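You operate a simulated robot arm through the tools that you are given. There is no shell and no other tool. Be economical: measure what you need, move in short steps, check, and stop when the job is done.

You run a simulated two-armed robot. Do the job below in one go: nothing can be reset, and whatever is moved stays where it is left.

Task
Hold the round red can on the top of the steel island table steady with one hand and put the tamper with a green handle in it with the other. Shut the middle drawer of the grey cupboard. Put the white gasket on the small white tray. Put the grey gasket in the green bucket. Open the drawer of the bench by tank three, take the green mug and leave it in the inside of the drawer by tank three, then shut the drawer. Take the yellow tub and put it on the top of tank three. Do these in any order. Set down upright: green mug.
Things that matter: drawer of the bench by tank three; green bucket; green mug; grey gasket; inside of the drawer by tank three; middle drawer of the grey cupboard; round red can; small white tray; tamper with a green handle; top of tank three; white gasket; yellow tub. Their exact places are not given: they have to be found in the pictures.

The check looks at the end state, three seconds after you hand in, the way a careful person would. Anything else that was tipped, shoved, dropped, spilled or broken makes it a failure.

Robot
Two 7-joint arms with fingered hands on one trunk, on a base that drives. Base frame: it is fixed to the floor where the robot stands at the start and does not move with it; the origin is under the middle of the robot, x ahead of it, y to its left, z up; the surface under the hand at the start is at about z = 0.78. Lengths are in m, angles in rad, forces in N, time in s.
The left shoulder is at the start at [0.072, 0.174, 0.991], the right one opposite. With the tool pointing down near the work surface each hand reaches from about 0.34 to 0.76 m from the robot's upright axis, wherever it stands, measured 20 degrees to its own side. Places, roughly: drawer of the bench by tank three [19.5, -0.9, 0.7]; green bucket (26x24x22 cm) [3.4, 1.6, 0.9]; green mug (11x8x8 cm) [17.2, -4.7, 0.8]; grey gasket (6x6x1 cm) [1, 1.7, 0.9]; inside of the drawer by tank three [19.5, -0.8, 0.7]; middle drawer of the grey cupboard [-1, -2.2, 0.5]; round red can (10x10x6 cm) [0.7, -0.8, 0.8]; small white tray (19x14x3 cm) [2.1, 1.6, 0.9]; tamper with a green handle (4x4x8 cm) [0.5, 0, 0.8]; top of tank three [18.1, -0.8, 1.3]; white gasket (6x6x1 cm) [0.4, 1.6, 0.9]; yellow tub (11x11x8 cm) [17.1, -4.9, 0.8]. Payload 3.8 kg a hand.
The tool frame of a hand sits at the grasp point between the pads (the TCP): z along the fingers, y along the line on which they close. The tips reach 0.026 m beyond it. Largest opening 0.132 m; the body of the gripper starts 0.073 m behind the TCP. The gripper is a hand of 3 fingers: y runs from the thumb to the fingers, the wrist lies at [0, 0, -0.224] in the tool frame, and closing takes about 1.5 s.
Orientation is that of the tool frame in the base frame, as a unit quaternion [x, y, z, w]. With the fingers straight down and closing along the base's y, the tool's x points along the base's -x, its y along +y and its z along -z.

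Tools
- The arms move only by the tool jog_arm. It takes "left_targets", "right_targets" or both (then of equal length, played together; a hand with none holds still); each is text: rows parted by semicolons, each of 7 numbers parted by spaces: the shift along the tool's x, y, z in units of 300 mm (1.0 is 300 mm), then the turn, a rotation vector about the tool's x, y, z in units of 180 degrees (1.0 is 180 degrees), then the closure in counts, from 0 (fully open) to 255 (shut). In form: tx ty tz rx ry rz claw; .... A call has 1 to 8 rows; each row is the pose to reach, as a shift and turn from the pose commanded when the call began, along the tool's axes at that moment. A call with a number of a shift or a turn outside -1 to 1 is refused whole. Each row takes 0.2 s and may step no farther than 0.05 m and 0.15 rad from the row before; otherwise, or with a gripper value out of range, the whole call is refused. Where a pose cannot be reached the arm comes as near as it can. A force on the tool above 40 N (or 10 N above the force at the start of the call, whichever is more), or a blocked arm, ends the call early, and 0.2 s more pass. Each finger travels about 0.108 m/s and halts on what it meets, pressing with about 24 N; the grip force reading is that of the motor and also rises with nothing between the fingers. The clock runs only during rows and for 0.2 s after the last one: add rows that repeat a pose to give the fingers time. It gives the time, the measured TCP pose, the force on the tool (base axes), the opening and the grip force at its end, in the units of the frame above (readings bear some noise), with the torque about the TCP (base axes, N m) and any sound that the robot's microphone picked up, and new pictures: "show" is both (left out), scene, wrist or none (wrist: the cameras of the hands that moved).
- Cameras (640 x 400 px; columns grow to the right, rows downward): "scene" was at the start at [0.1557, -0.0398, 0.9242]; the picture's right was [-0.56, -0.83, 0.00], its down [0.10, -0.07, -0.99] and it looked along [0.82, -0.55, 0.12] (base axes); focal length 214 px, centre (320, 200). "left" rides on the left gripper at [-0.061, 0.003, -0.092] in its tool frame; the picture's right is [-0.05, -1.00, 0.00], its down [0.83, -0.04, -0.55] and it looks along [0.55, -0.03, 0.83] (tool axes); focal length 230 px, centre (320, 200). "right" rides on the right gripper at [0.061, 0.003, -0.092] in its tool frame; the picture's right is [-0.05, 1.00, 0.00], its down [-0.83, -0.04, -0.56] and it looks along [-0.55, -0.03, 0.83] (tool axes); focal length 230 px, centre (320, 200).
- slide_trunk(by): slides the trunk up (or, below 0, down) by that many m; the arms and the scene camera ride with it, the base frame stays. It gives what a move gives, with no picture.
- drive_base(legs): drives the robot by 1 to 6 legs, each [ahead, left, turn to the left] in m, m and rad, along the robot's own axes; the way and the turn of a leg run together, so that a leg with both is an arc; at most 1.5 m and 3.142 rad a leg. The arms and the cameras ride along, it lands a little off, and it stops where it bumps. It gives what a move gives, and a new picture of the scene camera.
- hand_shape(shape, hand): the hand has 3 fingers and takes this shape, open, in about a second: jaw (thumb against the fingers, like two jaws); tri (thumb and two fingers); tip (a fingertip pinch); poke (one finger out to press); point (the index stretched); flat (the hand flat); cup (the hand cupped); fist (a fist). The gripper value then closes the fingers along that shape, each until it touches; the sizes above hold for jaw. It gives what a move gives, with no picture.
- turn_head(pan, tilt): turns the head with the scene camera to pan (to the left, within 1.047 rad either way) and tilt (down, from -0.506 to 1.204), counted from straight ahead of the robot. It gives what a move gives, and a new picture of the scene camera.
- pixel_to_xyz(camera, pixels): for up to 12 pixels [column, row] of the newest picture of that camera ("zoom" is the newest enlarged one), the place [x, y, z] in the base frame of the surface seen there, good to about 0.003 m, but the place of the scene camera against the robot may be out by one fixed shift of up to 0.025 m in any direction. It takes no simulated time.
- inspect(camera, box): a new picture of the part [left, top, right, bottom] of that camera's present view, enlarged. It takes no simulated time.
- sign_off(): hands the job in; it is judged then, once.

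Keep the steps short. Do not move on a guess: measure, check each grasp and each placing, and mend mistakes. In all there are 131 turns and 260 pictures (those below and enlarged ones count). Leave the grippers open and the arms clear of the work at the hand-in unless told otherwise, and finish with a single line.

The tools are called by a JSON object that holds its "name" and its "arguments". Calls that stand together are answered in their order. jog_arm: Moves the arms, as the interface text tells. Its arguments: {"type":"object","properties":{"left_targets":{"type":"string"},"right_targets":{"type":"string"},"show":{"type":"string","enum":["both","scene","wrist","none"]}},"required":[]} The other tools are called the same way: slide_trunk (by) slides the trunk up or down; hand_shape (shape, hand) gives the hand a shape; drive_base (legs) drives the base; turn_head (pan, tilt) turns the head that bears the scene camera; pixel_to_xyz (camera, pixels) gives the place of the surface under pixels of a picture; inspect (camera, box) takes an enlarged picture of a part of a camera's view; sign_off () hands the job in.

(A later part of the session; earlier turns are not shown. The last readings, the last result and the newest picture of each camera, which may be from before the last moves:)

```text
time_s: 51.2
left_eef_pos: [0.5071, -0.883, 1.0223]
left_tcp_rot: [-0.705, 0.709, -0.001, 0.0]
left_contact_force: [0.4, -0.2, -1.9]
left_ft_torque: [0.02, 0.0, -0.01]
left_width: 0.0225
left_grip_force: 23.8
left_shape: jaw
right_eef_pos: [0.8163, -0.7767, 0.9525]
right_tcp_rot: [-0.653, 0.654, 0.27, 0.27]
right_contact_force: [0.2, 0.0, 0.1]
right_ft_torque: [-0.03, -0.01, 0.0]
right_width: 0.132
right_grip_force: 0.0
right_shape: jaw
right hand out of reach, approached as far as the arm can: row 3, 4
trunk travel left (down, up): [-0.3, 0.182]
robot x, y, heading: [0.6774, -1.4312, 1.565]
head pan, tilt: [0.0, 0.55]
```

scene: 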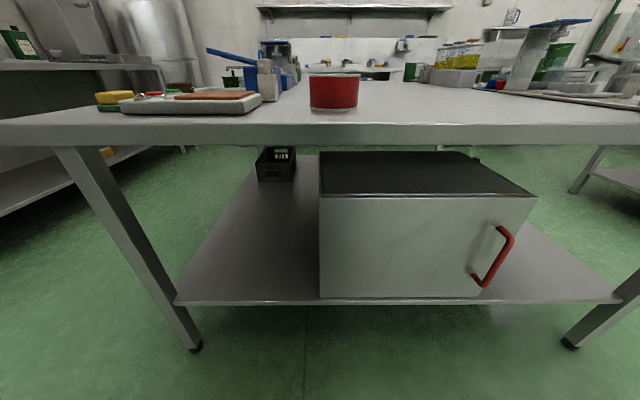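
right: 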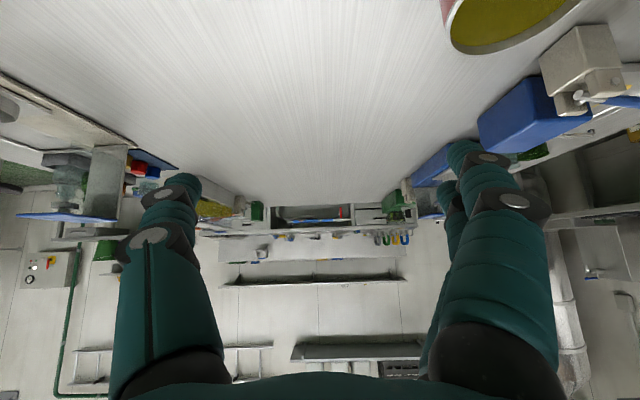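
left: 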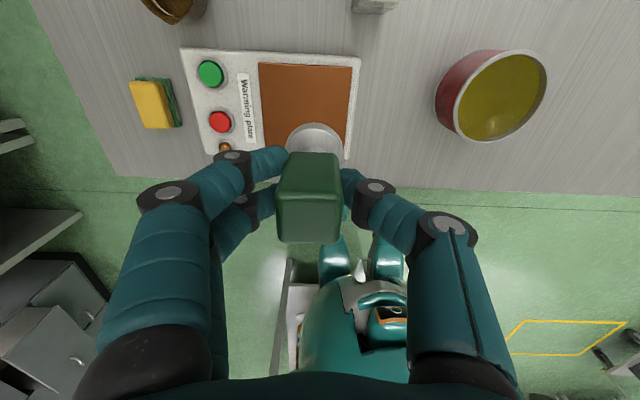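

Rows count from the measured pose. I raise the trunk 0.12 m and test whether the same pose, lower relative to the shoulder, reaches over the can.

{"name": "slide_trunk", "arguments": {"by": 0.12}}

{"name": "jog_arm", "arguments": {"right_targets": "0.1 0.05 0.1 0 0 0 0; 0.2 0.08 0.2 0 0 0 0; 0.28 0.2 0.28 0 0 0 0; 0.28 0.33 0.28 0 0 0 0; 0.28 0.35 0.28 0 0 0 0"}}

```text
time_s: 52.7
left_eef_pos: [0.5071, -0.8815, 1.1397]
left_tcp_rot: [-0.705, 0.709, 0.0, 0.0]
left_contact_force: [0.1, 1.2, -2.8]
left_ft_torque: [-0.03, 0.0, -0.02]
left_width: 0.0222
left_grip_force: 23.7
left_shape: jaw
right_eef_pos: [0.8145, -0.7747, 1.0734]
right_tcp_rot: [-0.653, 0.655, 0.269, 0.27]
right_contact_force: [0.7, 0.1, -0.4]
right_ft_torque: [0.02, -0.01, 0.02]
right_width: 0.1317
right_grip_force: 0.1
right_shape: jaw
trunk travel left (down, up): [-0.42, 0.062]
robot x, y, heading: [0.6815, -1.4307, 1.566]
head pan, tilt: [0.0, 0.55]
```

```text
time_s: 53.9
left_eef_pos: [0.5091, -0.8829, 1.1423]
left_tcp_rot: [-0.706, 0.708, 0.0, 0.0]
left_contact_force: [-0.2, 0.3, -2.8]
left_ft_torque: [0.01, -0.01, 0.01]
left_width: 0.0227
left_grip_force: 24.0
left_shape: jaw
right_eef_pos: [0.7352, -0.7298, 0.9634]
right_tcp_rot: [-0.653, 0.654, 0.27, 0.269]
right_contact_force: [0.1, 0.4, 0.4]
right_ft_torque: [0.02, 0.01, 0.0]
right_width: 0.1321
right_grip_force: 0.1
right_shape: jaw
right hand out of reach, approached as far as the arm can: row 2, 3, 4, 5
trunk travel left (down, up): [-0.42, 0.062]
robot x, y, heading: [0.682, -1.4294, 1.568]
head pan, tilt: [0.0, 0.55]
```

scene: 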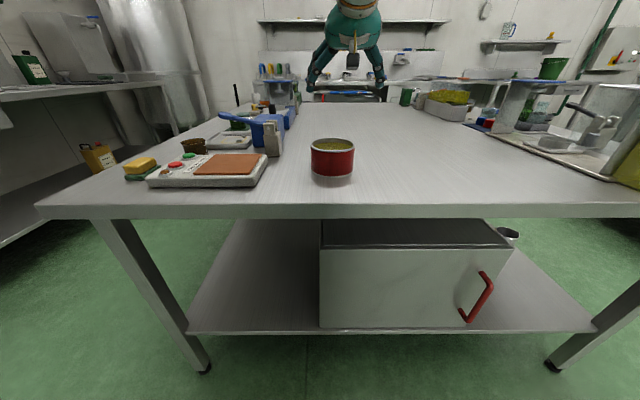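
right: 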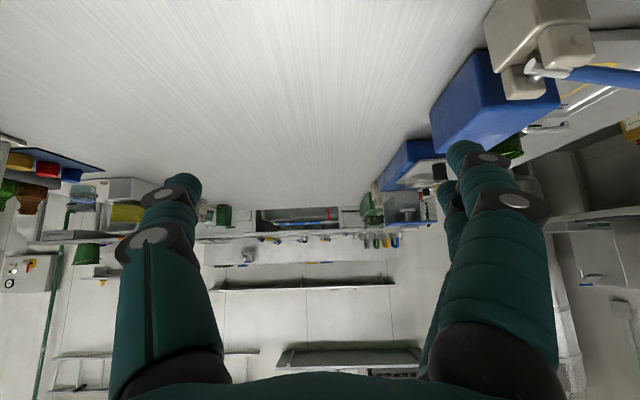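

Close: the minimum radius binds by about 5 cm. I back 0.02 m more and make the pitch 35° instead of 45°, then go over the can.

{"name": "drive_base", "arguments": {"legs": [[-0.02, 0, 0]]}}

{"name": "jog_arm", "arguments": {"right_targets": "0 0 0 0 0.028 0 0; 0.06 0.04 -0.02 0 0.0556 0 0; 0.123 0.08 -0.038 0 0.0556 0 0; 0.123 0.08 -0.038 0 0.0556 0 0"}}

```text
time_s: 54.7
left_eef_pos: [0.5072, -0.9014, 1.1414]
left_tcp_rot: [-0.706, 0.708, -0.001, 0.001]
left_contact_force: [0.0, -0.1, -2.4]
left_ft_torque: [0.02, 0.01, -0.01]
left_width: 0.0225
left_grip_force: 24.0
left_shape: jaw
right_eef_pos: [0.7365, -0.7484, 0.9633]
right_tcp_rot: [-0.653, 0.655, 0.269, 0.27]
right_contact_force: [-0.3, 0.2, -0.9]
right_ft_torque: [-0.01, -0.03, 0.01]
right_width: 0.1318
right_grip_force: 0.1
right_shape: jaw
trunk travel left (down, up): [-0.42, 0.062]
robot x, y, heading: [0.6779, -1.4529, 1.564]
head pan, tilt: [0.0, 0.55]
```

scene: 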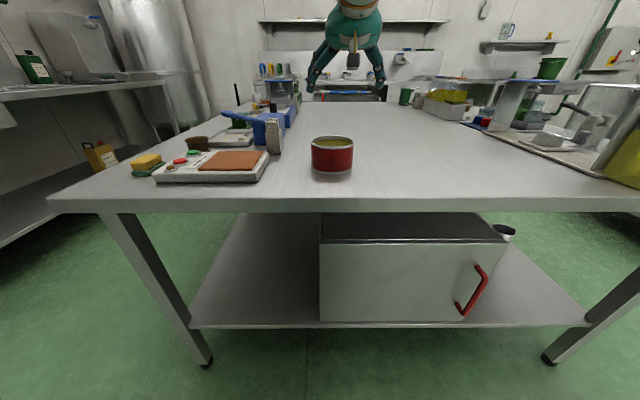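

```text
time_s: 55.7
left_eef_pos: [0.5078, -0.9031, 1.1417]
left_tcp_rot: [-0.706, 0.708, 0.001, 0.0]
left_contact_force: [0.2, -0.4, -1.6]
left_ft_torque: [0.04, 0.01, 0.01]
left_width: 0.0222
left_grip_force: 24.1
left_shape: jaw
right_eef_pos: [0.7145, -0.7728, 0.9482]
right_tcp_rot: [-0.675, 0.675, 0.211, 0.21]
right_contact_force: [0.4, 0.2, 0.1]
right_ft_torque: [-0.04, 0.03, 0.02]
right_width: 0.1319
right_grip_force: 0.1
right_shape: jaw
right hand out of reach, approached as far as the arm can: row 3, 4
trunk travel left (down, up): [-0.42, 0.062]
robot x, y, heading: [0.6798, -1.4503, 1.568]
head pan, tilt: [0.0, 0.55]
```

scene: 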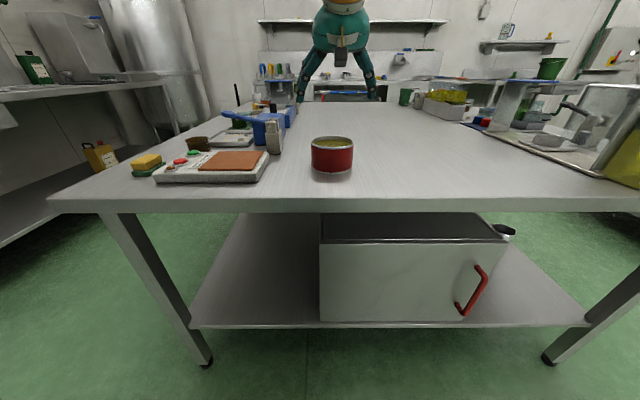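
right: 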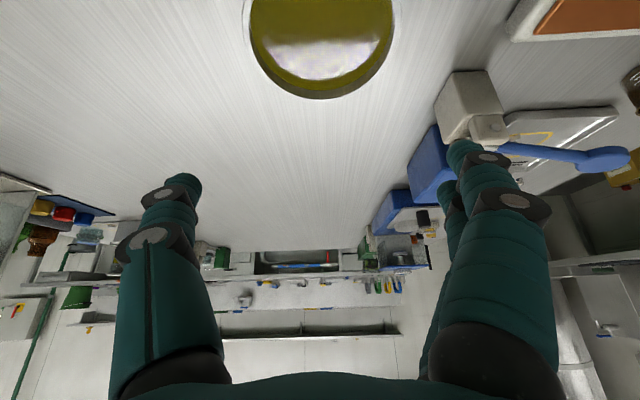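

Now it reaches (0.7145,-0.773). I measure the rim from this picture to centre laterally.

{"name": "pixel_to_xyz", "arguments": {"camera": "right", "pixels": [[249, 35], [394, 30], [320, 96], [320, 30], [260, 10], [380, 10]]}}

{"name": "inspect", "arguments": {"camera": "right", "box": [200, 0, 440, 150]}}

```text
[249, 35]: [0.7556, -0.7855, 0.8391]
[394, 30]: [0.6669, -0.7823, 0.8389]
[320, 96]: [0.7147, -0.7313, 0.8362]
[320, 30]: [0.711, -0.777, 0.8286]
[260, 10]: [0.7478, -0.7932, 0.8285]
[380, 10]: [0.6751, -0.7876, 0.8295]
```

```text
2.67 times, centred on (320, 75) of right
```

zoom: 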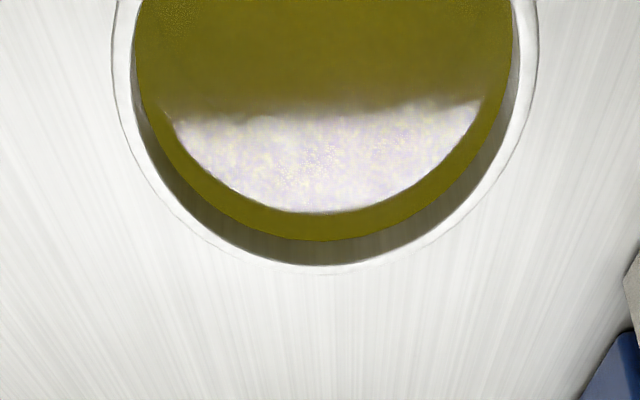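

Can centre is (0.711,-0.776). I nudge 3 mm left and lower the trunk 0.123 m, bringing the open fingers around the can.

{"name": "jog_arm", "arguments": {"right_targets": "0 0.012 0 0 0 0 0; 0 0.012 0 0 0 0 0", "show": "none"}}

{"name": "slide_trunk", "arguments": {"by": -0.08}}

{"name": "inspect", "arguments": {"camera": "right", "box": [0, 0, 640, 400]}}

```text
time_s: 56.3
left_eef_pos: [0.5075, -0.9028, 1.1414]
left_tcp_rot: [-0.706, 0.708, -0.001, 0.0]
left_contact_force: [0.1, -0.6, -2.5]
left_ft_torque: [-0.01, 0.0, 0.0]
left_width: 0.022
left_grip_force: 23.9
left_shape: jaw
right_eef_pos: [0.712, -0.7713, 0.9481]
right_tcp_rot: [-0.674, 0.676, 0.211, 0.21]
right_contact_force: [0.0, 0.0, 0.0]
right_ft_torque: [-0.03, 0.02, 0.01]
right_width: 0.1318
right_grip_force: 0.0
right_shape: jaw
trunk travel left (down, up): [-0.42, 0.062]
robot x, y, heading: [0.681, -1.4497, 1.562]
head pan, tilt: [0.0, 0.55]
```

```text
time_s: 57.2
left_eef_pos: [0.5069, -0.9023, 1.0655]
left_tcp_rot: [-0.705, 0.709, -0.003, -0.004]
left_contact_force: [-0.4, 0.0, -2.0]
left_ft_torque: [-0.02, -0.02, -0.05]
left_width: 0.0224
left_grip_force: 24.1
left_shape: jaw
right_eef_pos: [0.7129, -0.7747, 0.8024]
right_tcp_rot: [-0.683, 0.687, 0.176, 0.175]
right_contact_force: [0.9, -8.5, 14.4]
right_ft_torque: [-0.12, 1.0, 0.44]
right_width: 0.1319
right_grip_force: 0.0
right_shape: jaw
trunk travel left (down, up): [-0.35, 0.132]
robot x, y, heading: [0.6766, -1.4481, 1.568]
head pan, tilt: [0.0, 0.55]
stopped: the force on the tool passed its limit at 52 N (the readings are from after the stop); the commanded pose is now the measured one
```

```text
1.00 times, centred on (320, 200) of right (not enlarged: the box is as wide or as high as the picture)
```

zoom: 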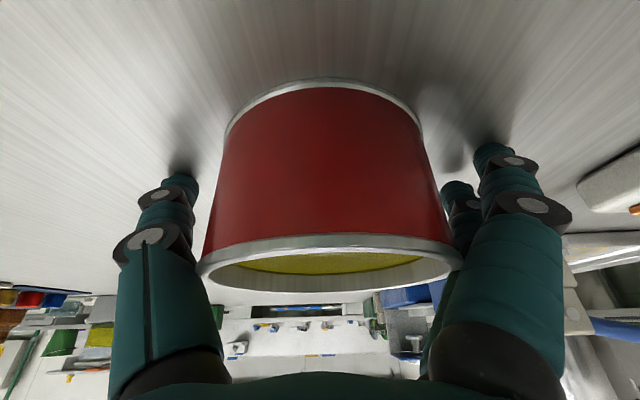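

The hand dropped more than asked and the tips touched the table (not the can, it seems: the can stands free between the fingers). I raise the hand 15 mm and check the can's place.

{"name": "jog_arm", "arguments": {"right_targets": "-0.024 0 -0.044 0 0 0 0; -0.024 0 -0.044 0 0 0 0"}}

{"name": "pixel_to_xyz", "arguments": {"camera": "right", "pixels": [[202, 265], [458, 265], [330, 285], [330, 170], [230, 170], [430, 170]]}}

```text
time_s: 57.8
left_eef_pos: [0.5078, -0.9002, 1.0673]
left_tcp_rot: [-0.705, 0.709, -0.002, -0.003]
left_contact_force: [0.7, 0.4, -2.3]
left_ft_torque: [0.0, -0.04, 0.0]
left_width: 0.0224
left_grip_force: 24.0
left_shape: jaw
right_eef_pos: [0.7132, -0.7741, 0.8144]
right_tcp_rot: [-0.684, 0.687, 0.174, 0.174]
right_contact_force: [-0.4, -0.3, 0.3]
right_ft_torque: [0.01, -0.02, -0.01]
right_width: 0.1323
right_grip_force: 0.1
right_shape: jaw
trunk travel left (down, up): [-0.35, 0.132]
robot x, y, heading: [0.68, -1.4518, 1.567]
head pan, tilt: [0.0, 0.55]
```

scene: 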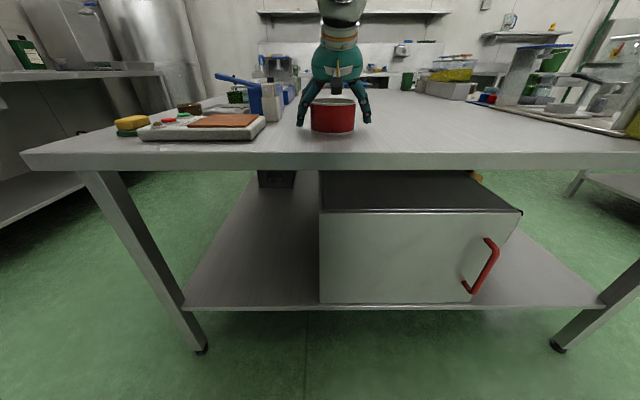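
right: 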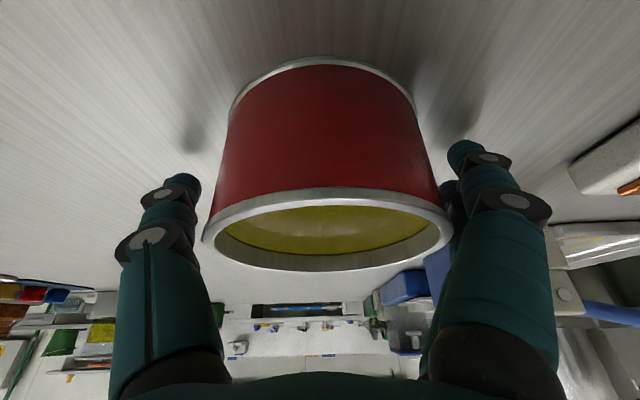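

```text
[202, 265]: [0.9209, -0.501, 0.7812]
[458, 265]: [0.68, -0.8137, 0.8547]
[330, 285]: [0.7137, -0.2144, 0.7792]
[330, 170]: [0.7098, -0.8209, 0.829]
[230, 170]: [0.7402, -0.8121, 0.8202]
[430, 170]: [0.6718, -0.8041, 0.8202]
```

Can unmoved (still centred at about (0.711,-0.774)), hand around it. I shift 2 mm and close on it.

{"name": "jog_arm", "arguments": {"right_targets": "0 0.008 0 0 0 0 20; 0 0.008 0 0 0 0 40; 0 0.008 0 0 0 0 60; 0 0.008 0 0 0 0 80; 0 0.008 0 0 0 0 110; 0 0.008 0 0 0 0 150; 0 0.008 0 0 0 0 150", "show": "wrist"}}

```text
time_s: 59.4
left_eef_pos: [0.5076, -0.901, 1.0673]
left_tcp_rot: [-0.705, 0.709, -0.003, -0.004]
left_contact_force: [-0.1, 0.3, -1.6]
left_ft_torque: [-0.02, -0.01, -0.01]
left_width: 0.0224
left_grip_force: 23.8
left_shape: jaw
right_eef_pos: [0.7095, -0.774, 0.8145]
right_tcp_rot: [-0.684, 0.687, 0.173, 0.174]
right_contact_force: [-0.2, 0.2, 0.7]
right_ft_torque: [0.0, 0.11, 0.01]
right_width: 0.0925
right_grip_force: 24.1
right_shape: jaw
trunk travel left (down, up): [-0.35, 0.132]
robot x, y, heading: [0.6785, -1.4539, 1.568]
head pan, tilt: [0.0, 0.55]
```

right: 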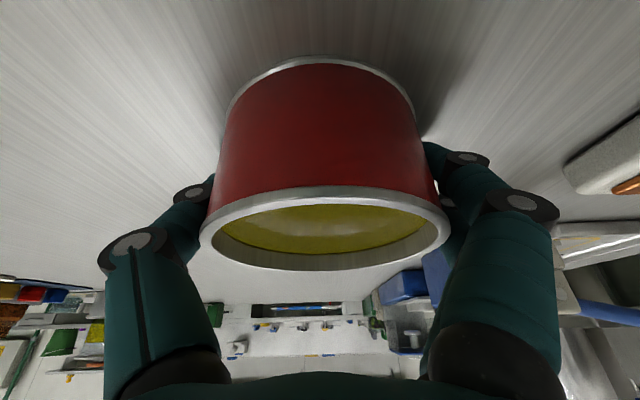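

The can is gripped (0.0925 m, 24 N). Now the left hand with the tamper goes forward and then right, above the can's far half (target (0.7095,-0.755)).

{"name": "jog_arm", "arguments": {"left_targets": "-0.12 0 0.02 0 0 0 255; -0.24 0 0.05 0 0 0 255; -0.36 0 0.08 0 0 0 255; -0.487 0 0.1 0 0 0 255; -0.487 -0.13 0.1 0 0 0 255; -0.487 -0.27 0.1 0 0 0 255; -0.487 -0.41 0.1 0 0 0 255; -0.487 -0.54 0.1 0 0 0 255"}}

```text
time_s: 61.2
left_eef_pos: [0.628, -0.7951, 1.0316]
left_tcp_rot: [-0.706, 0.708, -0.003, -0.003]
left_contact_force: [0.5, 0.5, -1.7]
left_ft_torque: [-0.06, -0.02, 0.02]
left_width: 0.0219
left_grip_force: 24.0
left_shape: jaw
left hand out of reach, approached as far as the arm can: row 4, 5, 6, 7, 8
right_eef_pos: [0.711, -0.7737, 0.8143]
right_tcp_rot: [-0.683, 0.687, 0.174, 0.174]
right_contact_force: [0.7, -0.1, 0.6]
right_ft_torque: [0.04, 0.1, 0.0]
right_width: 0.0923
right_grip_force: 24.1
right_shape: jaw
trunk travel left (down, up): [-0.35, 0.132]
robot x, y, heading: [0.6778, -1.4476, 1.566]
head pan, tilt: [0.0, 0.55]
```

scene: 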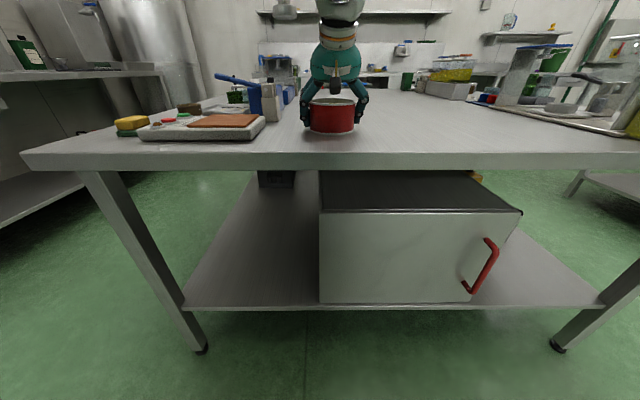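
left: 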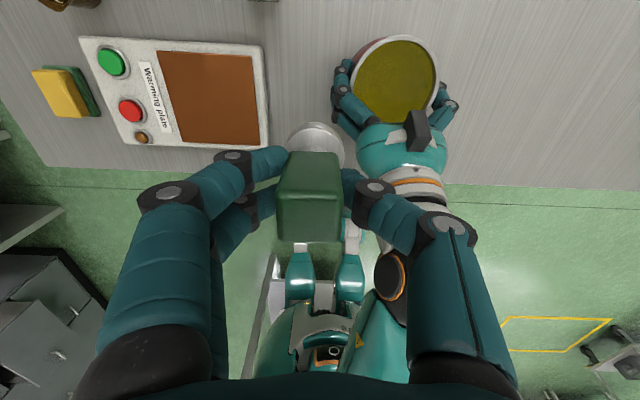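

The left arm falls about 3 cm short. I open the right hand, creep the base 0.03 m forward, and then regrip.

{"name": "jog_arm", "arguments": {"right_targets": "0 0 0 0 0 0 60; 0 0 0 0 0 0 30; 0 0 0 0 0 0 0; 0 0 0 0 0 0 0; 0 0 0 0 0 0 0", "show": "none"}}

{"name": "drive_base", "arguments": {"legs": [[0.032, 0, 0]]}}

{"name": "inspect", "arguments": {"camera": "right", "box": [0, 0, 640, 400]}}

```text
time_s: 62.4
left_eef_pos: [0.6264, -0.7953, 1.0318]
left_tcp_rot: [-0.705, 0.709, -0.003, -0.003]
left_contact_force: [0.1, 0.2, -1.3]
left_ft_torque: [-0.02, -0.01, 0.02]
left_width: 0.0223
left_grip_force: 24.2
left_shape: jaw
right_eef_pos: [0.7088, -0.7733, 0.8154]
right_tcp_rot: [-0.684, 0.687, 0.174, 0.173]
right_contact_force: [-0.4, 0.4, 0.4]
right_ft_torque: [-0.01, 0.04, 0.0]
right_width: 0.1318
right_grip_force: 0.1
right_shape: jaw
trunk travel left (down, up): [-0.35, 0.132]
robot x, y, heading: [0.6818, -1.4543, 1.564]
head pan, tilt: [0.0, 0.55]
```

```text
time_s: 63.2
left_eef_pos: [0.6276, -0.762, 1.0315]
left_tcp_rot: [-0.706, 0.709, -0.004, -0.004]
left_contact_force: [-0.2, 0.2, -2.2]
left_ft_torque: [-0.02, -0.01, 0.02]
left_width: 0.0219
left_grip_force: 24.1
left_shape: jaw
right_eef_pos: [0.7111, -0.7412, 0.8151]
right_tcp_rot: [-0.684, 0.687, 0.173, 0.172]
right_contact_force: [-0.6, 0.4, 0.3]
right_ft_torque: [-0.02, -0.01, -0.02]
right_width: 0.1319
right_grip_force: 0.1
right_shape: jaw
trunk travel left (down, up): [-0.35, 0.132]
robot x, y, heading: [0.6784, -1.4175, 1.563]
head pan, tilt: [0.0, 0.55]
```

scene: 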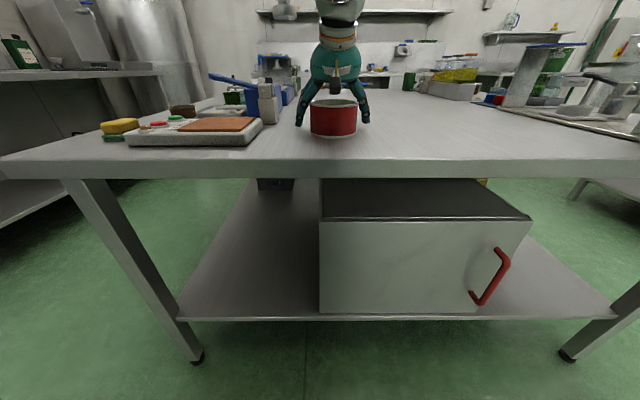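

```text
1.00 times, centred on (320, 200) of right (not enlarged: the box is as wide or as high as the picture)
```

zoom: 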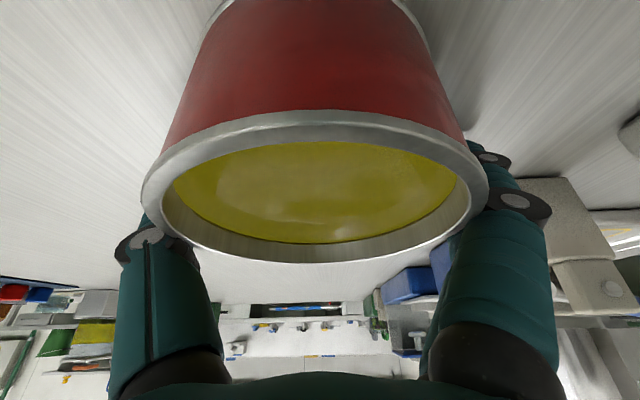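

Can untouched. I pull the right hand back 0.033 m and close again.

{"name": "jog_arm", "arguments": {"right_targets": "0.05 0 -0.026 0 0 0 0; 0.097 0 -0.052 0 0 0 0; 0.097 0 -0.052 0 0 0 30; 0.097 0 -0.052 0 0 0 60; 0.097 0 -0.052 0 0 0 90; 0.097 0 -0.052 0 0 0 150; 0.097 0 -0.052 0 0 0 150; 0.097 0 -0.052 0 0 0 150", "show": "wrist"}}

```text
time_s: 65.0
left_eef_pos: [0.6268, -0.7635, 1.0314]
left_tcp_rot: [-0.706, 0.709, -0.003, -0.003]
left_contact_force: [0.4, 0.8, -3.3]
left_ft_torque: [0.02, 0.02, -0.01]
left_width: 0.022
left_grip_force: 24.0
left_shape: jaw
right_eef_pos: [0.7217, -0.7493, 0.8172]
right_tcp_rot: [-0.684, 0.687, 0.173, 0.173]
right_contact_force: [0.1, 1.0, 0.0]
right_ft_torque: [0.02, 0.07, -0.02]
right_width: 0.0826
right_grip_force: 24.3
right_shape: jaw
right hand out of reach, approached as far as the arm can: row 1, 2, 3, 4, 5, 6, 7, 8
trunk travel left (down, up): [-0.35, 0.132]
robot x, y, heading: [0.6804, -1.4186, 1.566]
head pan, tilt: [0.0, 0.55]
```

right: 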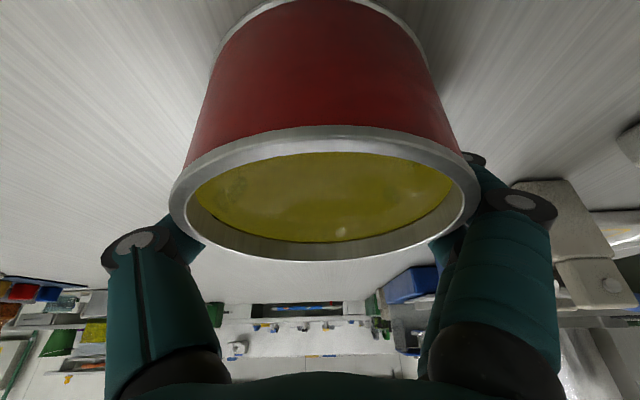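

The right arm is too folded here and holds the can off-centre. Better: stand farther right so both arms reach. I open, move the left hand aside and lift the right hand clear.

{"name": "jog_arm", "arguments": {"right_targets": "0 0 0 0 0 0 80; 0 0 0 0 0 0 40; 0 0 0 0 0 0 0; 0 0 0 0 0 0 0; -0.04 0 -0.07 0 0 0 0; -0.08 0 -0.15 0 0 0 0; -0.125 0 -0.235 0 0 0 0; -0.125 0 -0.235 0 0 0 0", "left_targets": "0 0.12 0 0 0 0 255; 0 0.24 0 0 0 0 255; 0.1 0.33 0 0 0 0 255; 0.2 0.33 0 0 0 0 255; 0.2 0.33 0 0 0 0 255; 0.2 0.33 0 0 0 0 255; 0.2 0.33 0 0 0 0 255; 0.2 0.33 0 0 0 0 255", "show": "wrist"}}

```text
time_s: 66.8
left_eef_pos: [0.5429, -0.7519, 1.0555]
left_tcp_rot: [-0.706, 0.709, -0.003, -0.004]
left_contact_force: [0.3, 0.3, -2.0]
left_ft_torque: [0.03, -0.02, 0.01]
left_width: 0.022
left_grip_force: 23.9
left_shape: jaw
left hand out of reach, approached as far as the arm can: row 1, 2, 3, 4, 5, 6, 7, 8
right_eef_pos: [0.7202, -0.751, 0.8981]
right_tcp_rot: [-0.684, 0.687, 0.173, 0.173]
right_contact_force: [0.6, 0.4, -0.4]
right_ft_torque: [0.02, -0.03, 0.0]
right_width: 0.1319
right_grip_force: 0.1
right_shape: jaw
trunk travel left (down, up): [-0.35, 0.132]
robot x, y, heading: [0.6753, -1.4185, 1.565]
head pan, tilt: [0.0, 0.55]
```

right: 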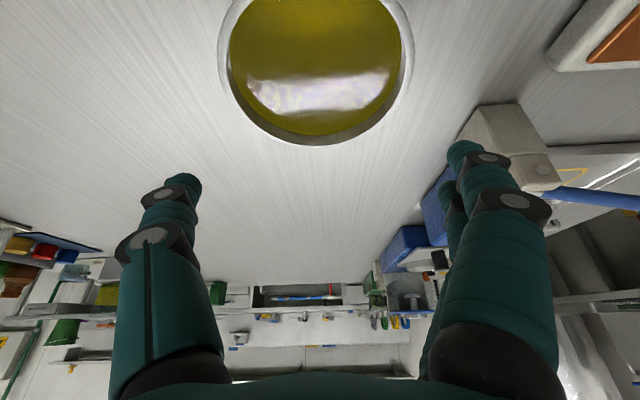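
left: 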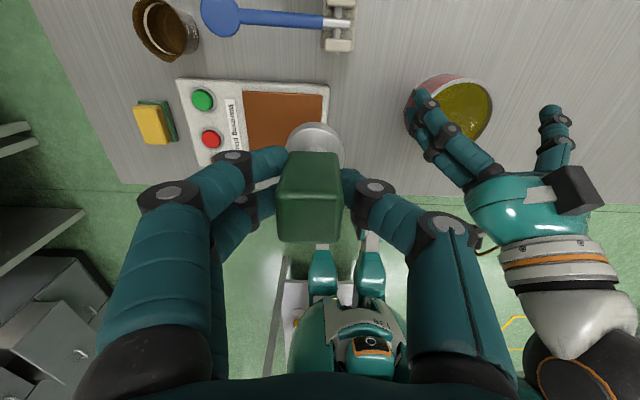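

Right hand is clear above the can. I sidestep 0.08 m right.

{"name": "drive_base", "arguments": {"legs": [[0, -0.085, 0]]}}

{"name": "jog_arm", "arguments": {"right_targets": "0 0.1 0 0 0 0 0; 0.03 0.2 -0.01 0 0 0 0; 0.06 0.3 -0.03 0 0 0 0; 0.06 0.3 -0.03 0 0 0 0", "left_targets": "0.05 0 -0.05 0 0 0 255; 0.1 0 -0.05 0 0 0 255; 0.1 0 -0.05 0 0 0 255; 0.1 0 -0.05 0 0 0 255"}}

```text
time_s: 68.3
left_eef_pos: [0.6267, -0.7541, 1.0547]
left_tcp_rot: [-0.706, 0.708, -0.004, -0.003]
left_contact_force: [-0.5, 0.4, -1.1]
left_ft_torque: [0.03, 0.03, -0.02]
left_width: 0.0217
left_grip_force: 24.2
left_shape: jaw
right_eef_pos: [0.8046, -0.7506, 0.8984]
right_tcp_rot: [-0.684, 0.687, 0.174, 0.173]
right_contact_force: [-0.2, -0.1, -0.3]
right_ft_torque: [-0.01, 0.02, 0.0]
right_width: 0.1319
right_grip_force: 0.1
right_shape: jaw
trunk travel left (down, up): [-0.35, 0.132]
robot x, y, heading: [0.7651, -1.4198, 1.567]
head pan, tilt: [0.0, 0.55]
```

scene: 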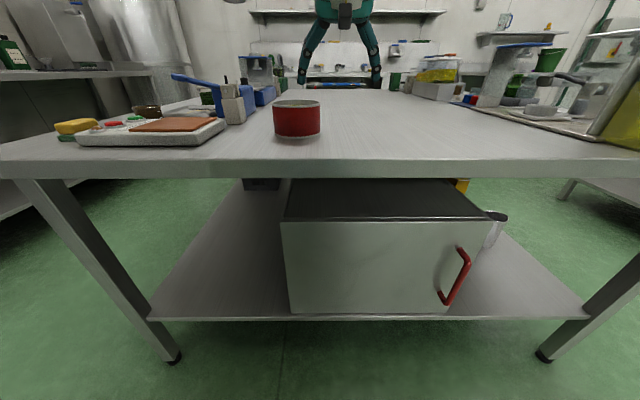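

```text
time_s: 69.3
left_eef_pos: [0.6284, -0.7712, 1.0722]
left_tcp_rot: [-0.706, 0.708, -0.006, -0.002]
left_contact_force: [-0.9, -0.5, -2.8]
left_ft_torque: [0.0, 0.0, 0.0]
left_width: 0.0221
left_grip_force: 23.8
left_shape: jaw
left hand out of reach, approached as far as the arm can: row 1, 2
right_eef_pos: [0.7157, -0.7448, 0.9038]
right_tcp_rot: [-0.684, 0.687, 0.174, 0.172]
right_contact_force: [0.2, 0.6, -0.1]
right_ft_torque: [-0.02, 0.0, 0.02]
right_width: 0.1319
right_grip_force: 0.1
right_shape: jaw
right hand out of reach, approached as far as the arm can: row 2, 3, 4
trunk travel left (down, up): [-0.35, 0.132]
robot x, y, heading: [0.7606, -1.417, 1.573]
head pan, tilt: [0.0, 0.55]
```

scene: 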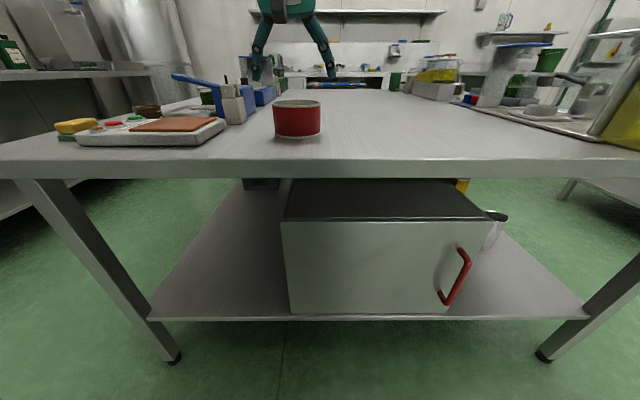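
right: 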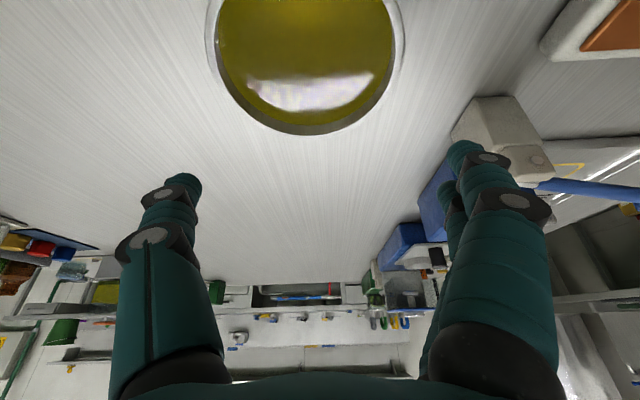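
left: 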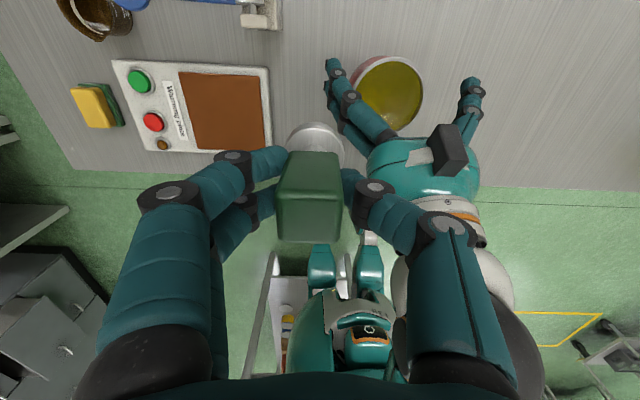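

Left is in reach now; right needs a bit more distance. I measure the can, and back the base 0.02 m.

{"name": "pixel_to_xyz", "arguments": {"camera": "right", "pixels": [[208, 30], [403, 30], [306, 133], [306, 50], [215, 60], [396, 60]]}}

{"name": "drive_base", "arguments": {"legs": [[-0.02, 0, 0]]}}

```text
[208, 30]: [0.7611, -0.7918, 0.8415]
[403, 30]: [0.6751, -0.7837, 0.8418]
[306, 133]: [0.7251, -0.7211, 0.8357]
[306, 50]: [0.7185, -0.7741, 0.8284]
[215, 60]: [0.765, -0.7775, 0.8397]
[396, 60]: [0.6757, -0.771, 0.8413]
```

```text
time_s: 70.1
left_eef_pos: [0.6295, -0.7894, 1.073]
left_tcp_rot: [-0.705, 0.709, -0.006, -0.003]
left_contact_force: [1.3, -0.5, -2.5]
left_ft_torque: [-0.01, 0.02, -0.01]
left_width: 0.0221
left_grip_force: 23.9
left_shape: jaw
right_eef_pos: [0.7159, -0.7643, 0.9041]
right_tcp_rot: [-0.685, 0.687, 0.173, 0.172]
right_contact_force: [0.5, 0.8, 0.3]
right_ft_torque: [0.01, 0.01, -0.04]
right_width: 0.1318
right_grip_force: 0.1
right_shape: jaw
trunk travel left (down, up): [-0.35, 0.132]
robot x, y, heading: [0.767, -1.4386, 1.562]
head pan, tilt: [0.0, 0.55]
```

scene: 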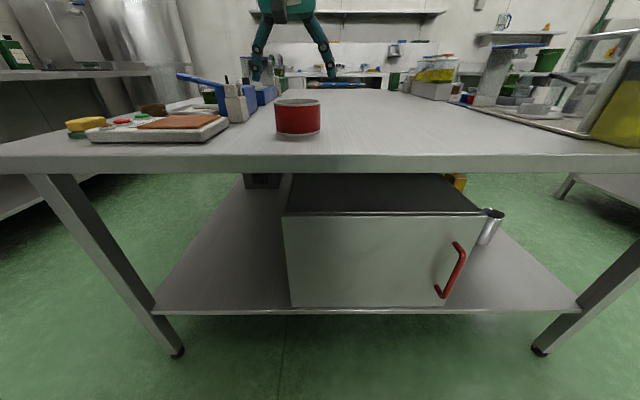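

Can centre now (0.720,-0.770). The right hand goes down around it.

{"name": "jog_arm", "arguments": {"right_targets": "0.04 -0.013 0.06 0 0 0 0; 0.08 -0.013 0.12 0 0 0 0; 0.12 -0.013 0.19 0 0 0 0; 0.165 -0.013 0.248 0 0 0 0; 0.165 -0.013 0.248 0 0 0 0", "show": "wrist"}}

```text
time_s: 71.3
left_eef_pos: [0.6301, -0.7889, 1.073]
left_tcp_rot: [-0.705, 0.709, -0.007, -0.002]
left_contact_force: [1.3, 0.9, -2.1]
left_ft_torque: [-0.01, -0.06, 0.0]
left_width: 0.0222
left_grip_force: 23.9
left_shape: jaw
right_eef_pos: [0.7224, -0.7507, 0.8173]
right_tcp_rot: [-0.684, 0.687, 0.173, 0.173]
right_contact_force: [0.6, 0.4, 1.3]
right_ft_torque: [0.0, 0.03, -0.01]
right_width: 0.1319
right_grip_force: 0.0
right_shape: jaw
right hand out of reach, approached as far as the arm can: row 1, 2, 3, 4, 5
trunk travel left (down, up): [-0.35, 0.132]
robot x, y, heading: [0.7623, -1.4377, 1.564]
head pan, tilt: [0.0, 0.55]
```

right: 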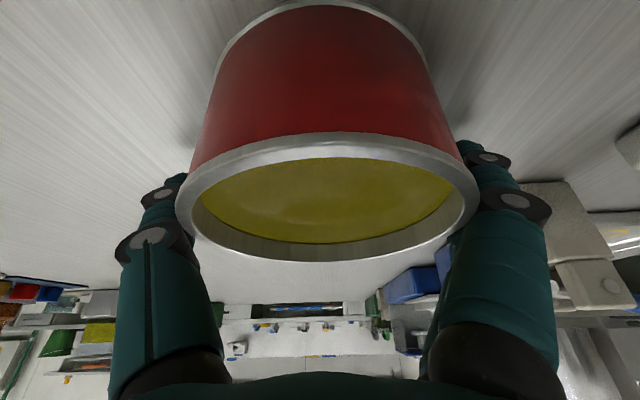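

The right arm can't come back far enough for hugging while the left reaches. New hold: pinch the can's right rim with the right hand leaned outward 30°, left hand turned narrow-side on. First I lift the right hand straight up and level it, and turn the left hand aside.

{"name": "jog_arm", "arguments": {"right_targets": "-0.04 0 -0.07 0 0 0 0; -0.08 0 -0.14 0 0 0 0; -0.12 0 -0.21 0 0 0 0; -0.143 0 -0.263 0 0 0 0; -0.143 0 -0.263 0 0.04 0 0; -0.143 0 -0.263 0 0.08 0 0; -0.143 0 -0.263 0 0.12 0 0; -0.143 0 -0.263 0 0.16 0 0", "left_targets": "0 0.1 0 0 0 -0.047 255; 0 0.2 0 0 0 -0.094 255; 0 0.3 0 0 0 -0.141 255; 0 0.3 0 0 0 -0.188 255; 0 0.3 0 0 0 -0.235 255; 0 0.3 0 0 0 -0.282 255; 0 0.3 0 0 0 -0.329 255; 0 0.3 0 0 0 -0.376 255", "show": "none"}}

{"name": "jog_arm", "arguments": {"right_targets": "0.01 -0.04 0 -0.042 0 0 0; 0.02 -0.08 0 -0.084 0 0 40; 0.04 -0.12 0 -0.126 0 0 80; 0.063 -0.147 0 -0.167 0 0 120; 0.063 -0.147 0 -0.167 0 0 140", "left_targets": "0 0 0 0 0 -0.042 255; 0 0 0 0 0 -0.084 255; 0 0 0 0 0 -0.124 255; 0 0 0 0 0 -0.124 255; 0 0 0 0 0 -0.124 255", "show": "wrist"}}

```text
time_s: 73.1
left_eef_pos: [0.5395, -0.7876, 1.0728]
left_tcp_rot: [0.981, -0.194, 0.004, 0.005]
left_contact_force: [0.2, 0.7, -2.9]
left_ft_torque: [-0.02, -0.01, -0.01]
left_width: 0.0219
left_grip_force: 24.2
left_shape: jaw
right_eef_pos: [0.7431, -0.7857, 0.9025]
right_tcp_rot: [-0.705, 0.709, -0.003, -0.003]
right_contact_force: [-0.6, -0.1, -0.8]
right_ft_torque: [0.0, -0.03, -0.02]
right_width: 0.1317
right_grip_force: 0.1
right_shape: jaw
right hand out of reach, approached as far as the arm can: row 7, 8
trunk travel left (down, up): [-0.35, 0.132]
robot x, y, heading: [0.7646, -1.4335, 1.572]
head pan, tilt: [0.0, 0.55]
```

```text
time_s: 74.3
left_eef_pos: [0.539, -0.7893, 1.0724]
left_tcp_rot: [1.0, -0.001, 0.003, 0.006]
left_contact_force: [0.1, -0.4, -2.8]
left_ft_torque: [0.0, -0.01, -0.02]
left_width: 0.0221
left_grip_force: 24.1
left_shape: jaw
right_eef_pos: [0.7724, -0.7369, 0.9078]
right_tcp_rot: [-0.681, 0.684, 0.181, -0.187]
right_contact_force: [0.2, 0.5, 0.5]
right_ft_torque: [-0.02, -0.01, 0.02]
right_width: 0.0603
right_grip_force: 0.0
right_shape: jaw
right hand out of reach, approached as far as the arm can: row 1, 2, 3, 4, 5
trunk travel left (down, up): [-0.35, 0.132]
robot x, y, heading: [0.7629, -1.4392, 1.568]
head pan, tilt: [0.0, 0.55]
```

right: 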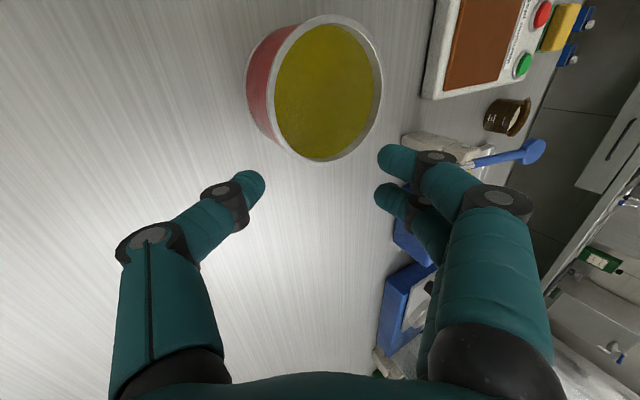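
left: 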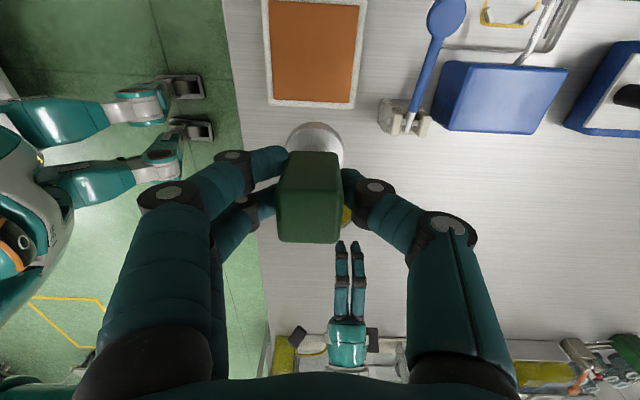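

Even leaned, the arm is stuck in an awkward elbow posture (its joints seem wound up). I take the right hand out to its natural zone, level, to unwind it.

{"name": "jog_arm", "arguments": {"right_targets": "0.087 -0.082 -0.091 0.03 0 0 0; 0.174 -0.164 -0.182 0.06 0 0 0; 0.261 -0.246 -0.273 0.09 0 0 0; 0.348 -0.328 -0.364 0.12 0 0 0; 0.435 -0.41 -0.455 0.15 0 0 0; 0.522 -0.492 -0.546 0.167 0 0 0; 0.609 -0.574 -0.637 0.167 0 0 0; 0.696 -0.656 -0.728 0.167 0 0 0", "show": "none"}}

{"name": "jog_arm", "arguments": {"right_targets": "-0.05 0.1 0 0 0 0 0; -0.1 0.24 0 0 0 0 0; -0.15 0.38 0 0 0 0 0; -0.2 0.52 0 0 0 0 0; -0.25 0.66 0 0 0 0 0; -0.3 0.8 0 0 0 0 0; -0.33 0.92 0 0 0 0 0", "show": "wrist"}}

```text
time_s: 76.1
left_eef_pos: [0.5398, -0.788, 1.0719]
left_tcp_rot: [1.0, -0.002, 0.003, 0.006]
left_contact_force: [-0.3, 0.6, -2.6]
left_ft_torque: [0.01, 0.02, 0.02]
left_width: 0.022
left_grip_force: 23.6
left_shape: jaw
right_eef_pos: [1.0373, -0.7719, 1.0618]
right_tcp_rot: [-0.706, 0.708, -0.003, -0.005]
right_contact_force: [-0.9, -0.8, 0.6]
right_ft_torque: [0.01, -0.01, -0.03]
right_width: 0.1314
right_grip_force: 0.1
right_shape: jaw
right hand out of reach, approached as far as the arm can: row 1, 2, 3, 4, 5, 6, 7, 8
trunk travel left (down, up): [-0.35, 0.132]
robot x, y, heading: [0.7675, -1.4388, 1.569]
head pan, tilt: [0.0, 0.55]
```

```text
time_s: 77.7
left_eef_pos: [0.5379, -0.7886, 1.0724]
left_tcp_rot: [1.0, -0.001, 0.003, 0.006]
left_contact_force: [0.0, 0.4, -2.4]
left_ft_torque: [0.04, -0.03, -0.03]
left_width: 0.0221
left_grip_force: 23.9
left_shape: jaw
right_eef_pos: [0.8414, -0.7768, 1.0283]
right_tcp_rot: [-0.706, 0.708, -0.002, -0.004]
right_contact_force: [-0.3, 0.5, -0.4]
right_ft_torque: [-0.03, 0.0, -0.01]
right_width: 0.1317
right_grip_force: 0.0
right_shape: jaw
right hand out of reach, approached as far as the arm can: row 1, 2, 3, 4, 5, 6, 7
trunk travel left (down, up): [-0.35, 0.132]
robot x, y, heading: [0.7645, -1.4367, 1.574]
head pan, tilt: [0.0, 0.55]
```

right: 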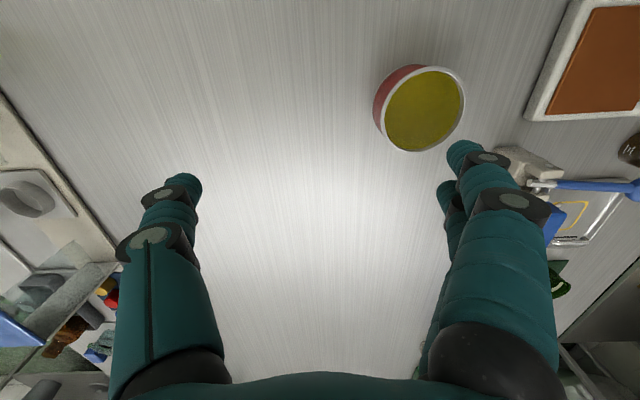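

The arm stays in a stuck branch. I'll stretch it out to the right (free space past the table end) so it can unfold, then bring it back.

{"name": "jog_arm", "arguments": {"right_targets": "0 -0.13 -0.05 0 0 0 0; 0 -0.26 -0.1 0 0 0 0; 0 -0.39 -0.15 0 0 0 0; 0 -0.52 -0.2 0 0 0 0; 0 -0.65 -0.2 0 0 0 0; 0 -0.78 -0.2 0 0 0 0; 0.05 -0.9 -0.2 0 0 0 0; 0.1 -1 -0.2 0 0 0 0", "show": "none"}}

{"name": "jog_arm", "arguments": {"right_targets": "0.11 -0.11 0 0 0 0 0; 0.22 -0.22 0 0 0 0 0; 0.33 -0.33 0 0 0 0 0; 0.44 -0.44 0 0 0 0 0; 0.55 -0.55 0 0 0 0 0; 0.66 -0.66 0 0 0 0 0; 0.77 -0.75 0 0 0 0 0; 0.9 -0.75 0 0 0 0 0", "show": "none"}}

```text
time_s: 79.5
left_eef_pos: [0.5381, -0.7884, 1.0729]
left_tcp_rot: [1.0, -0.002, 0.003, 0.006]
left_contact_force: [0.1, 0.1, -2.1]
left_ft_torque: [-0.01, -0.01, 0.02]
left_width: 0.0223
left_grip_force: 23.7
left_shape: jaw
right_eef_pos: [1.141, -0.807, 1.0895]
right_tcp_rot: [-0.707, 0.708, -0.002, -0.004]
right_contact_force: [-0.8, 0.1, 1.4]
right_ft_torque: [-0.04, -0.05, 0.03]
right_width: 0.1322
right_grip_force: 0.1
right_shape: jaw
right hand out of reach, approached as far as the arm can: row 2, 3, 5, 6
trunk travel left (down, up): [-0.35, 0.132]
robot x, y, heading: [0.7665, -1.4398, 1.57]
head pan, tilt: [0.0, 0.55]
```

```text
time_s: 81.3
left_eef_pos: [0.5387, -0.7886, 1.0715]
left_tcp_rot: [1.0, -0.002, 0.002, 0.007]
left_contact_force: [-1.0, 0.0, -2.3]
left_ft_torque: [0.03, 0.01, 0.01]
left_width: 0.022
left_grip_force: 23.5
left_shape: jaw
right_eef_pos: [1.3657, -1.0787, 1.0903]
right_tcp_rot: [-0.707, 0.707, -0.003, -0.004]
right_contact_force: [-0.8, 0.8, -0.5]
right_ft_torque: [0.03, -0.02, -0.01]
right_width: 0.1319
right_grip_force: 0.0
right_shape: jaw
trunk travel left (down, up): [-0.35, 0.132]
robot x, y, heading: [0.7662, -1.4403, 1.568]
head pan, tilt: [0.0, 0.55]
```

It unfolds without complaints. Now back inward to the natural zone, close to the body.

{"name": "jog_arm", "arguments": {"right_targets": "0 0.12 0 0 0 0 0; 0 0.24 0 0 0 0 0; 0 0.36 0 0 0 0 0; 0 0.48 0 0 0 0 0; 0 0.6 0 0 0 0 0; -0.05 0.72 0 0 0 0 0; -0.1 0.84 0 0 0 0 0; -0.15 0.95 0 0 0 0 0", "show": "none"}}

{"name": "jog_arm", "arguments": {"right_targets": "-0.08 0.1 0.04 0 0 0 0; -0.16 0.2 0.08 0 0 0 0; -0.24 0.3 0.12 0 0 0 0; -0.32 0.4 0.16 0 0 0 0; -0.4 0.5 0.2 0 0 0 0; -0.45 0.6 0.24 0 0 0 0; -0.5 0.7 0.28 0 0 0 0; -0.55 0.8 0.3 0 0 0 0", "show": "wrist"}}

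```text
time_s: 83.1
left_eef_pos: [0.5377, -0.7879, 1.0715]
left_tcp_rot: [1.0, -0.004, 0.003, 0.006]
left_contact_force: [-0.1, 0.3, -1.7]
left_ft_torque: [0.06, 0.02, -0.01]
left_width: 0.0223
left_grip_force: 24.0
left_shape: jaw
right_eef_pos: [1.0804, -1.0318, 1.0914]
right_tcp_rot: [-0.705, 0.709, -0.003, -0.003]
right_contact_force: [-0.1, 0.2, -0.4]
right_ft_torque: [0.01, 0.02, 0.01]
right_width: 0.132
right_grip_force: 0.0
right_shape: jaw
trunk travel left (down, up): [-0.35, 0.132]
robot x, y, heading: [0.7623, -1.4402, 1.563]
head pan, tilt: [0.0, 0.55]
```

```text
time_s: 84.9
left_eef_pos: [0.5392, -0.7882, 1.0718]
left_tcp_rot: [1.0, -0.002, 0.002, 0.005]
left_contact_force: [0.3, 0.8, -1.8]
left_ft_torque: [0.02, 0.01, 0.03]
left_width: 0.0221
left_grip_force: 24.1
left_shape: jaw
right_eef_pos: [0.839, -0.8682, 1.0009]
right_tcp_rot: [-0.706, 0.709, -0.003, -0.005]
right_contact_force: [0.7, -0.2, 0.1]
right_ft_torque: [-0.03, -0.03, 0.0]
right_width: 0.1319
right_grip_force: 0.1
right_shape: jaw
trunk travel left (down, up): [-0.35, 0.132]
robot x, y, heading: [0.7633, -1.4372, 1.564]
head pan, tilt: [0.0, 0.55]
```

right: 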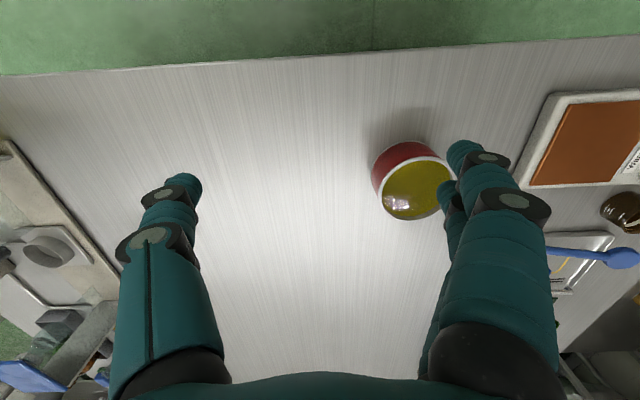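

Unwound: no more reach complaints. I pitch the right hand 45° again (no yaw this time) while moving closer to the can.

{"name": "jog_arm", "arguments": {"right_targets": "-0.02 0.04 0 0 -0.042 0 0; -0.04 0.08 0 0 -0.084 0 0; -0.06 0.12 0 0 -0.126 0 0; -0.08 0.16 0 0 -0.168 0 0; -0.1 0.2 0 0 -0.21 0 0; -0.13 0.25 0 0 -0.25 0 0; -0.13 0.25 0 0 -0.25 0 0", "show": "wrist"}}

```text
time_s: 86.5
left_eef_pos: [0.5391, -0.7877, 1.0711]
left_tcp_rot: [1.0, -0.003, 0.003, 0.006]
left_contact_force: [0.4, 0.1, -2.5]
left_ft_torque: [0.02, 0.0, -0.03]
left_width: 0.0221
left_grip_force: 23.8
left_shape: jaw
right_eef_pos: [0.7863, -0.7543, 1.0085]
right_tcp_rot: [-0.653, 0.656, 0.268, 0.268]
right_contact_force: [0.0, 0.1, -0.1]
right_ft_torque: [-0.01, 0.01, 0.02]
right_width: 0.1318
right_grip_force: 0.2
right_shape: jaw
right hand out of reach, approached as far as the arm can: row 1, 3, 4, 5, 6, 7
trunk travel left (down, up): [-0.35, 0.132]
robot x, y, heading: [0.7615, -1.4372, 1.569]
head pan, tilt: [0.0, 0.55]
```

right: 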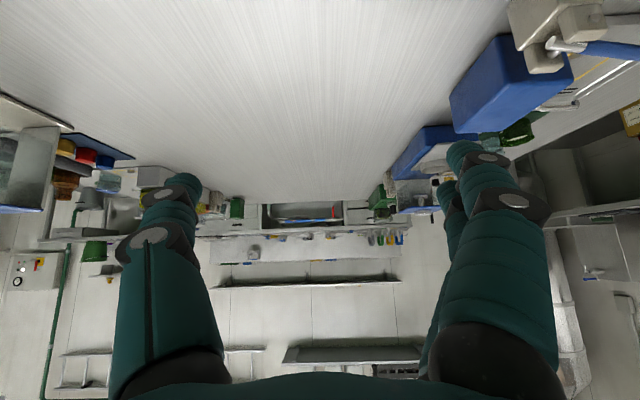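

Pitching forward is what this arm can't do here. I undo the pitch, moving back, and test the outward lean (roll) from a clean posture.

{"name": "jog_arm", "arguments": {"right_targets": "0.05 -0.04 -0.04 0 0.042 0 0; 0.1 -0.08 -0.08 0 0.084 0 0; 0.15 -0.12 -0.12 0 0.126 0 0; 0.2 -0.16 -0.16 0 0.168 0 0; 0.25 -0.2 -0.2 0 0.21 0 0; 0.287 -0.247 -0.25 0 0.25 0 0; 0.287 -0.247 -0.25 0 0.25 0 0", "show": "none"}}

{"name": "jog_arm", "arguments": {"right_targets": "0 0 0 -0.042 0 0 0; 0 0 0 -0.084 0 0 0; 0 0 0 -0.126 0 0 0; 0 0 0 -0.167 0 0 0; 0 0 0 -0.167 0 0 0", "show": "wrist"}}

```text
time_s: 88.1
left_eef_pos: [0.5393, -0.7884, 1.0723]
left_tcp_rot: [1.0, -0.003, 0.002, 0.007]
left_contact_force: [0.0, 0.4, -2.7]
left_ft_torque: [0.04, -0.01, 0.03]
left_width: 0.0219
left_grip_force: 23.6
left_shape: jaw
right_eef_pos: [0.8567, -0.8652, 0.9997]
right_tcp_rot: [-0.706, 0.708, -0.003, -0.004]
right_contact_force: [0.3, -0.3, 0.0]
right_ft_torque: [0.04, 0.02, 0.0]
right_width: 0.1322
right_grip_force: 0.0
right_shape: jaw
trunk travel left (down, up): [-0.35, 0.132]
robot x, y, heading: [0.7627, -1.4426, 1.569]
head pan, tilt: [0.0, 0.55]
```

```text
time_s: 89.3
left_eef_pos: [0.5382, -0.7878, 1.0724]
left_tcp_rot: [1.0, -0.002, 0.002, 0.006]
left_contact_force: [-0.3, -0.4, -0.5]
left_ft_torque: [0.02, 0.02, 0.02]
left_width: 0.0223
left_grip_force: 23.9
left_shape: jaw
right_eef_pos: [0.8564, -0.8657, 0.9994]
right_tcp_rot: [-0.681, 0.685, 0.182, -0.187]
right_contact_force: [-0.8, -0.7, 1.0]
right_ft_torque: [-0.03, -0.02, 0.0]
right_width: 0.1317
right_grip_force: 0.1
right_shape: jaw
trunk travel left (down, up): [-0.35, 0.132]
robot x, y, heading: [0.7659, -1.4382, 1.567]
head pan, tilt: [0.0, 0.55]
```

right: 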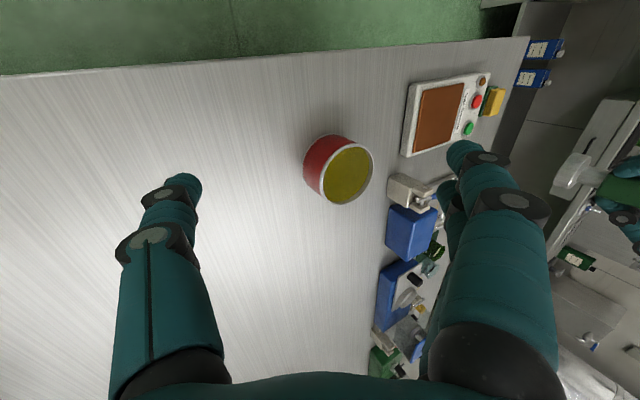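

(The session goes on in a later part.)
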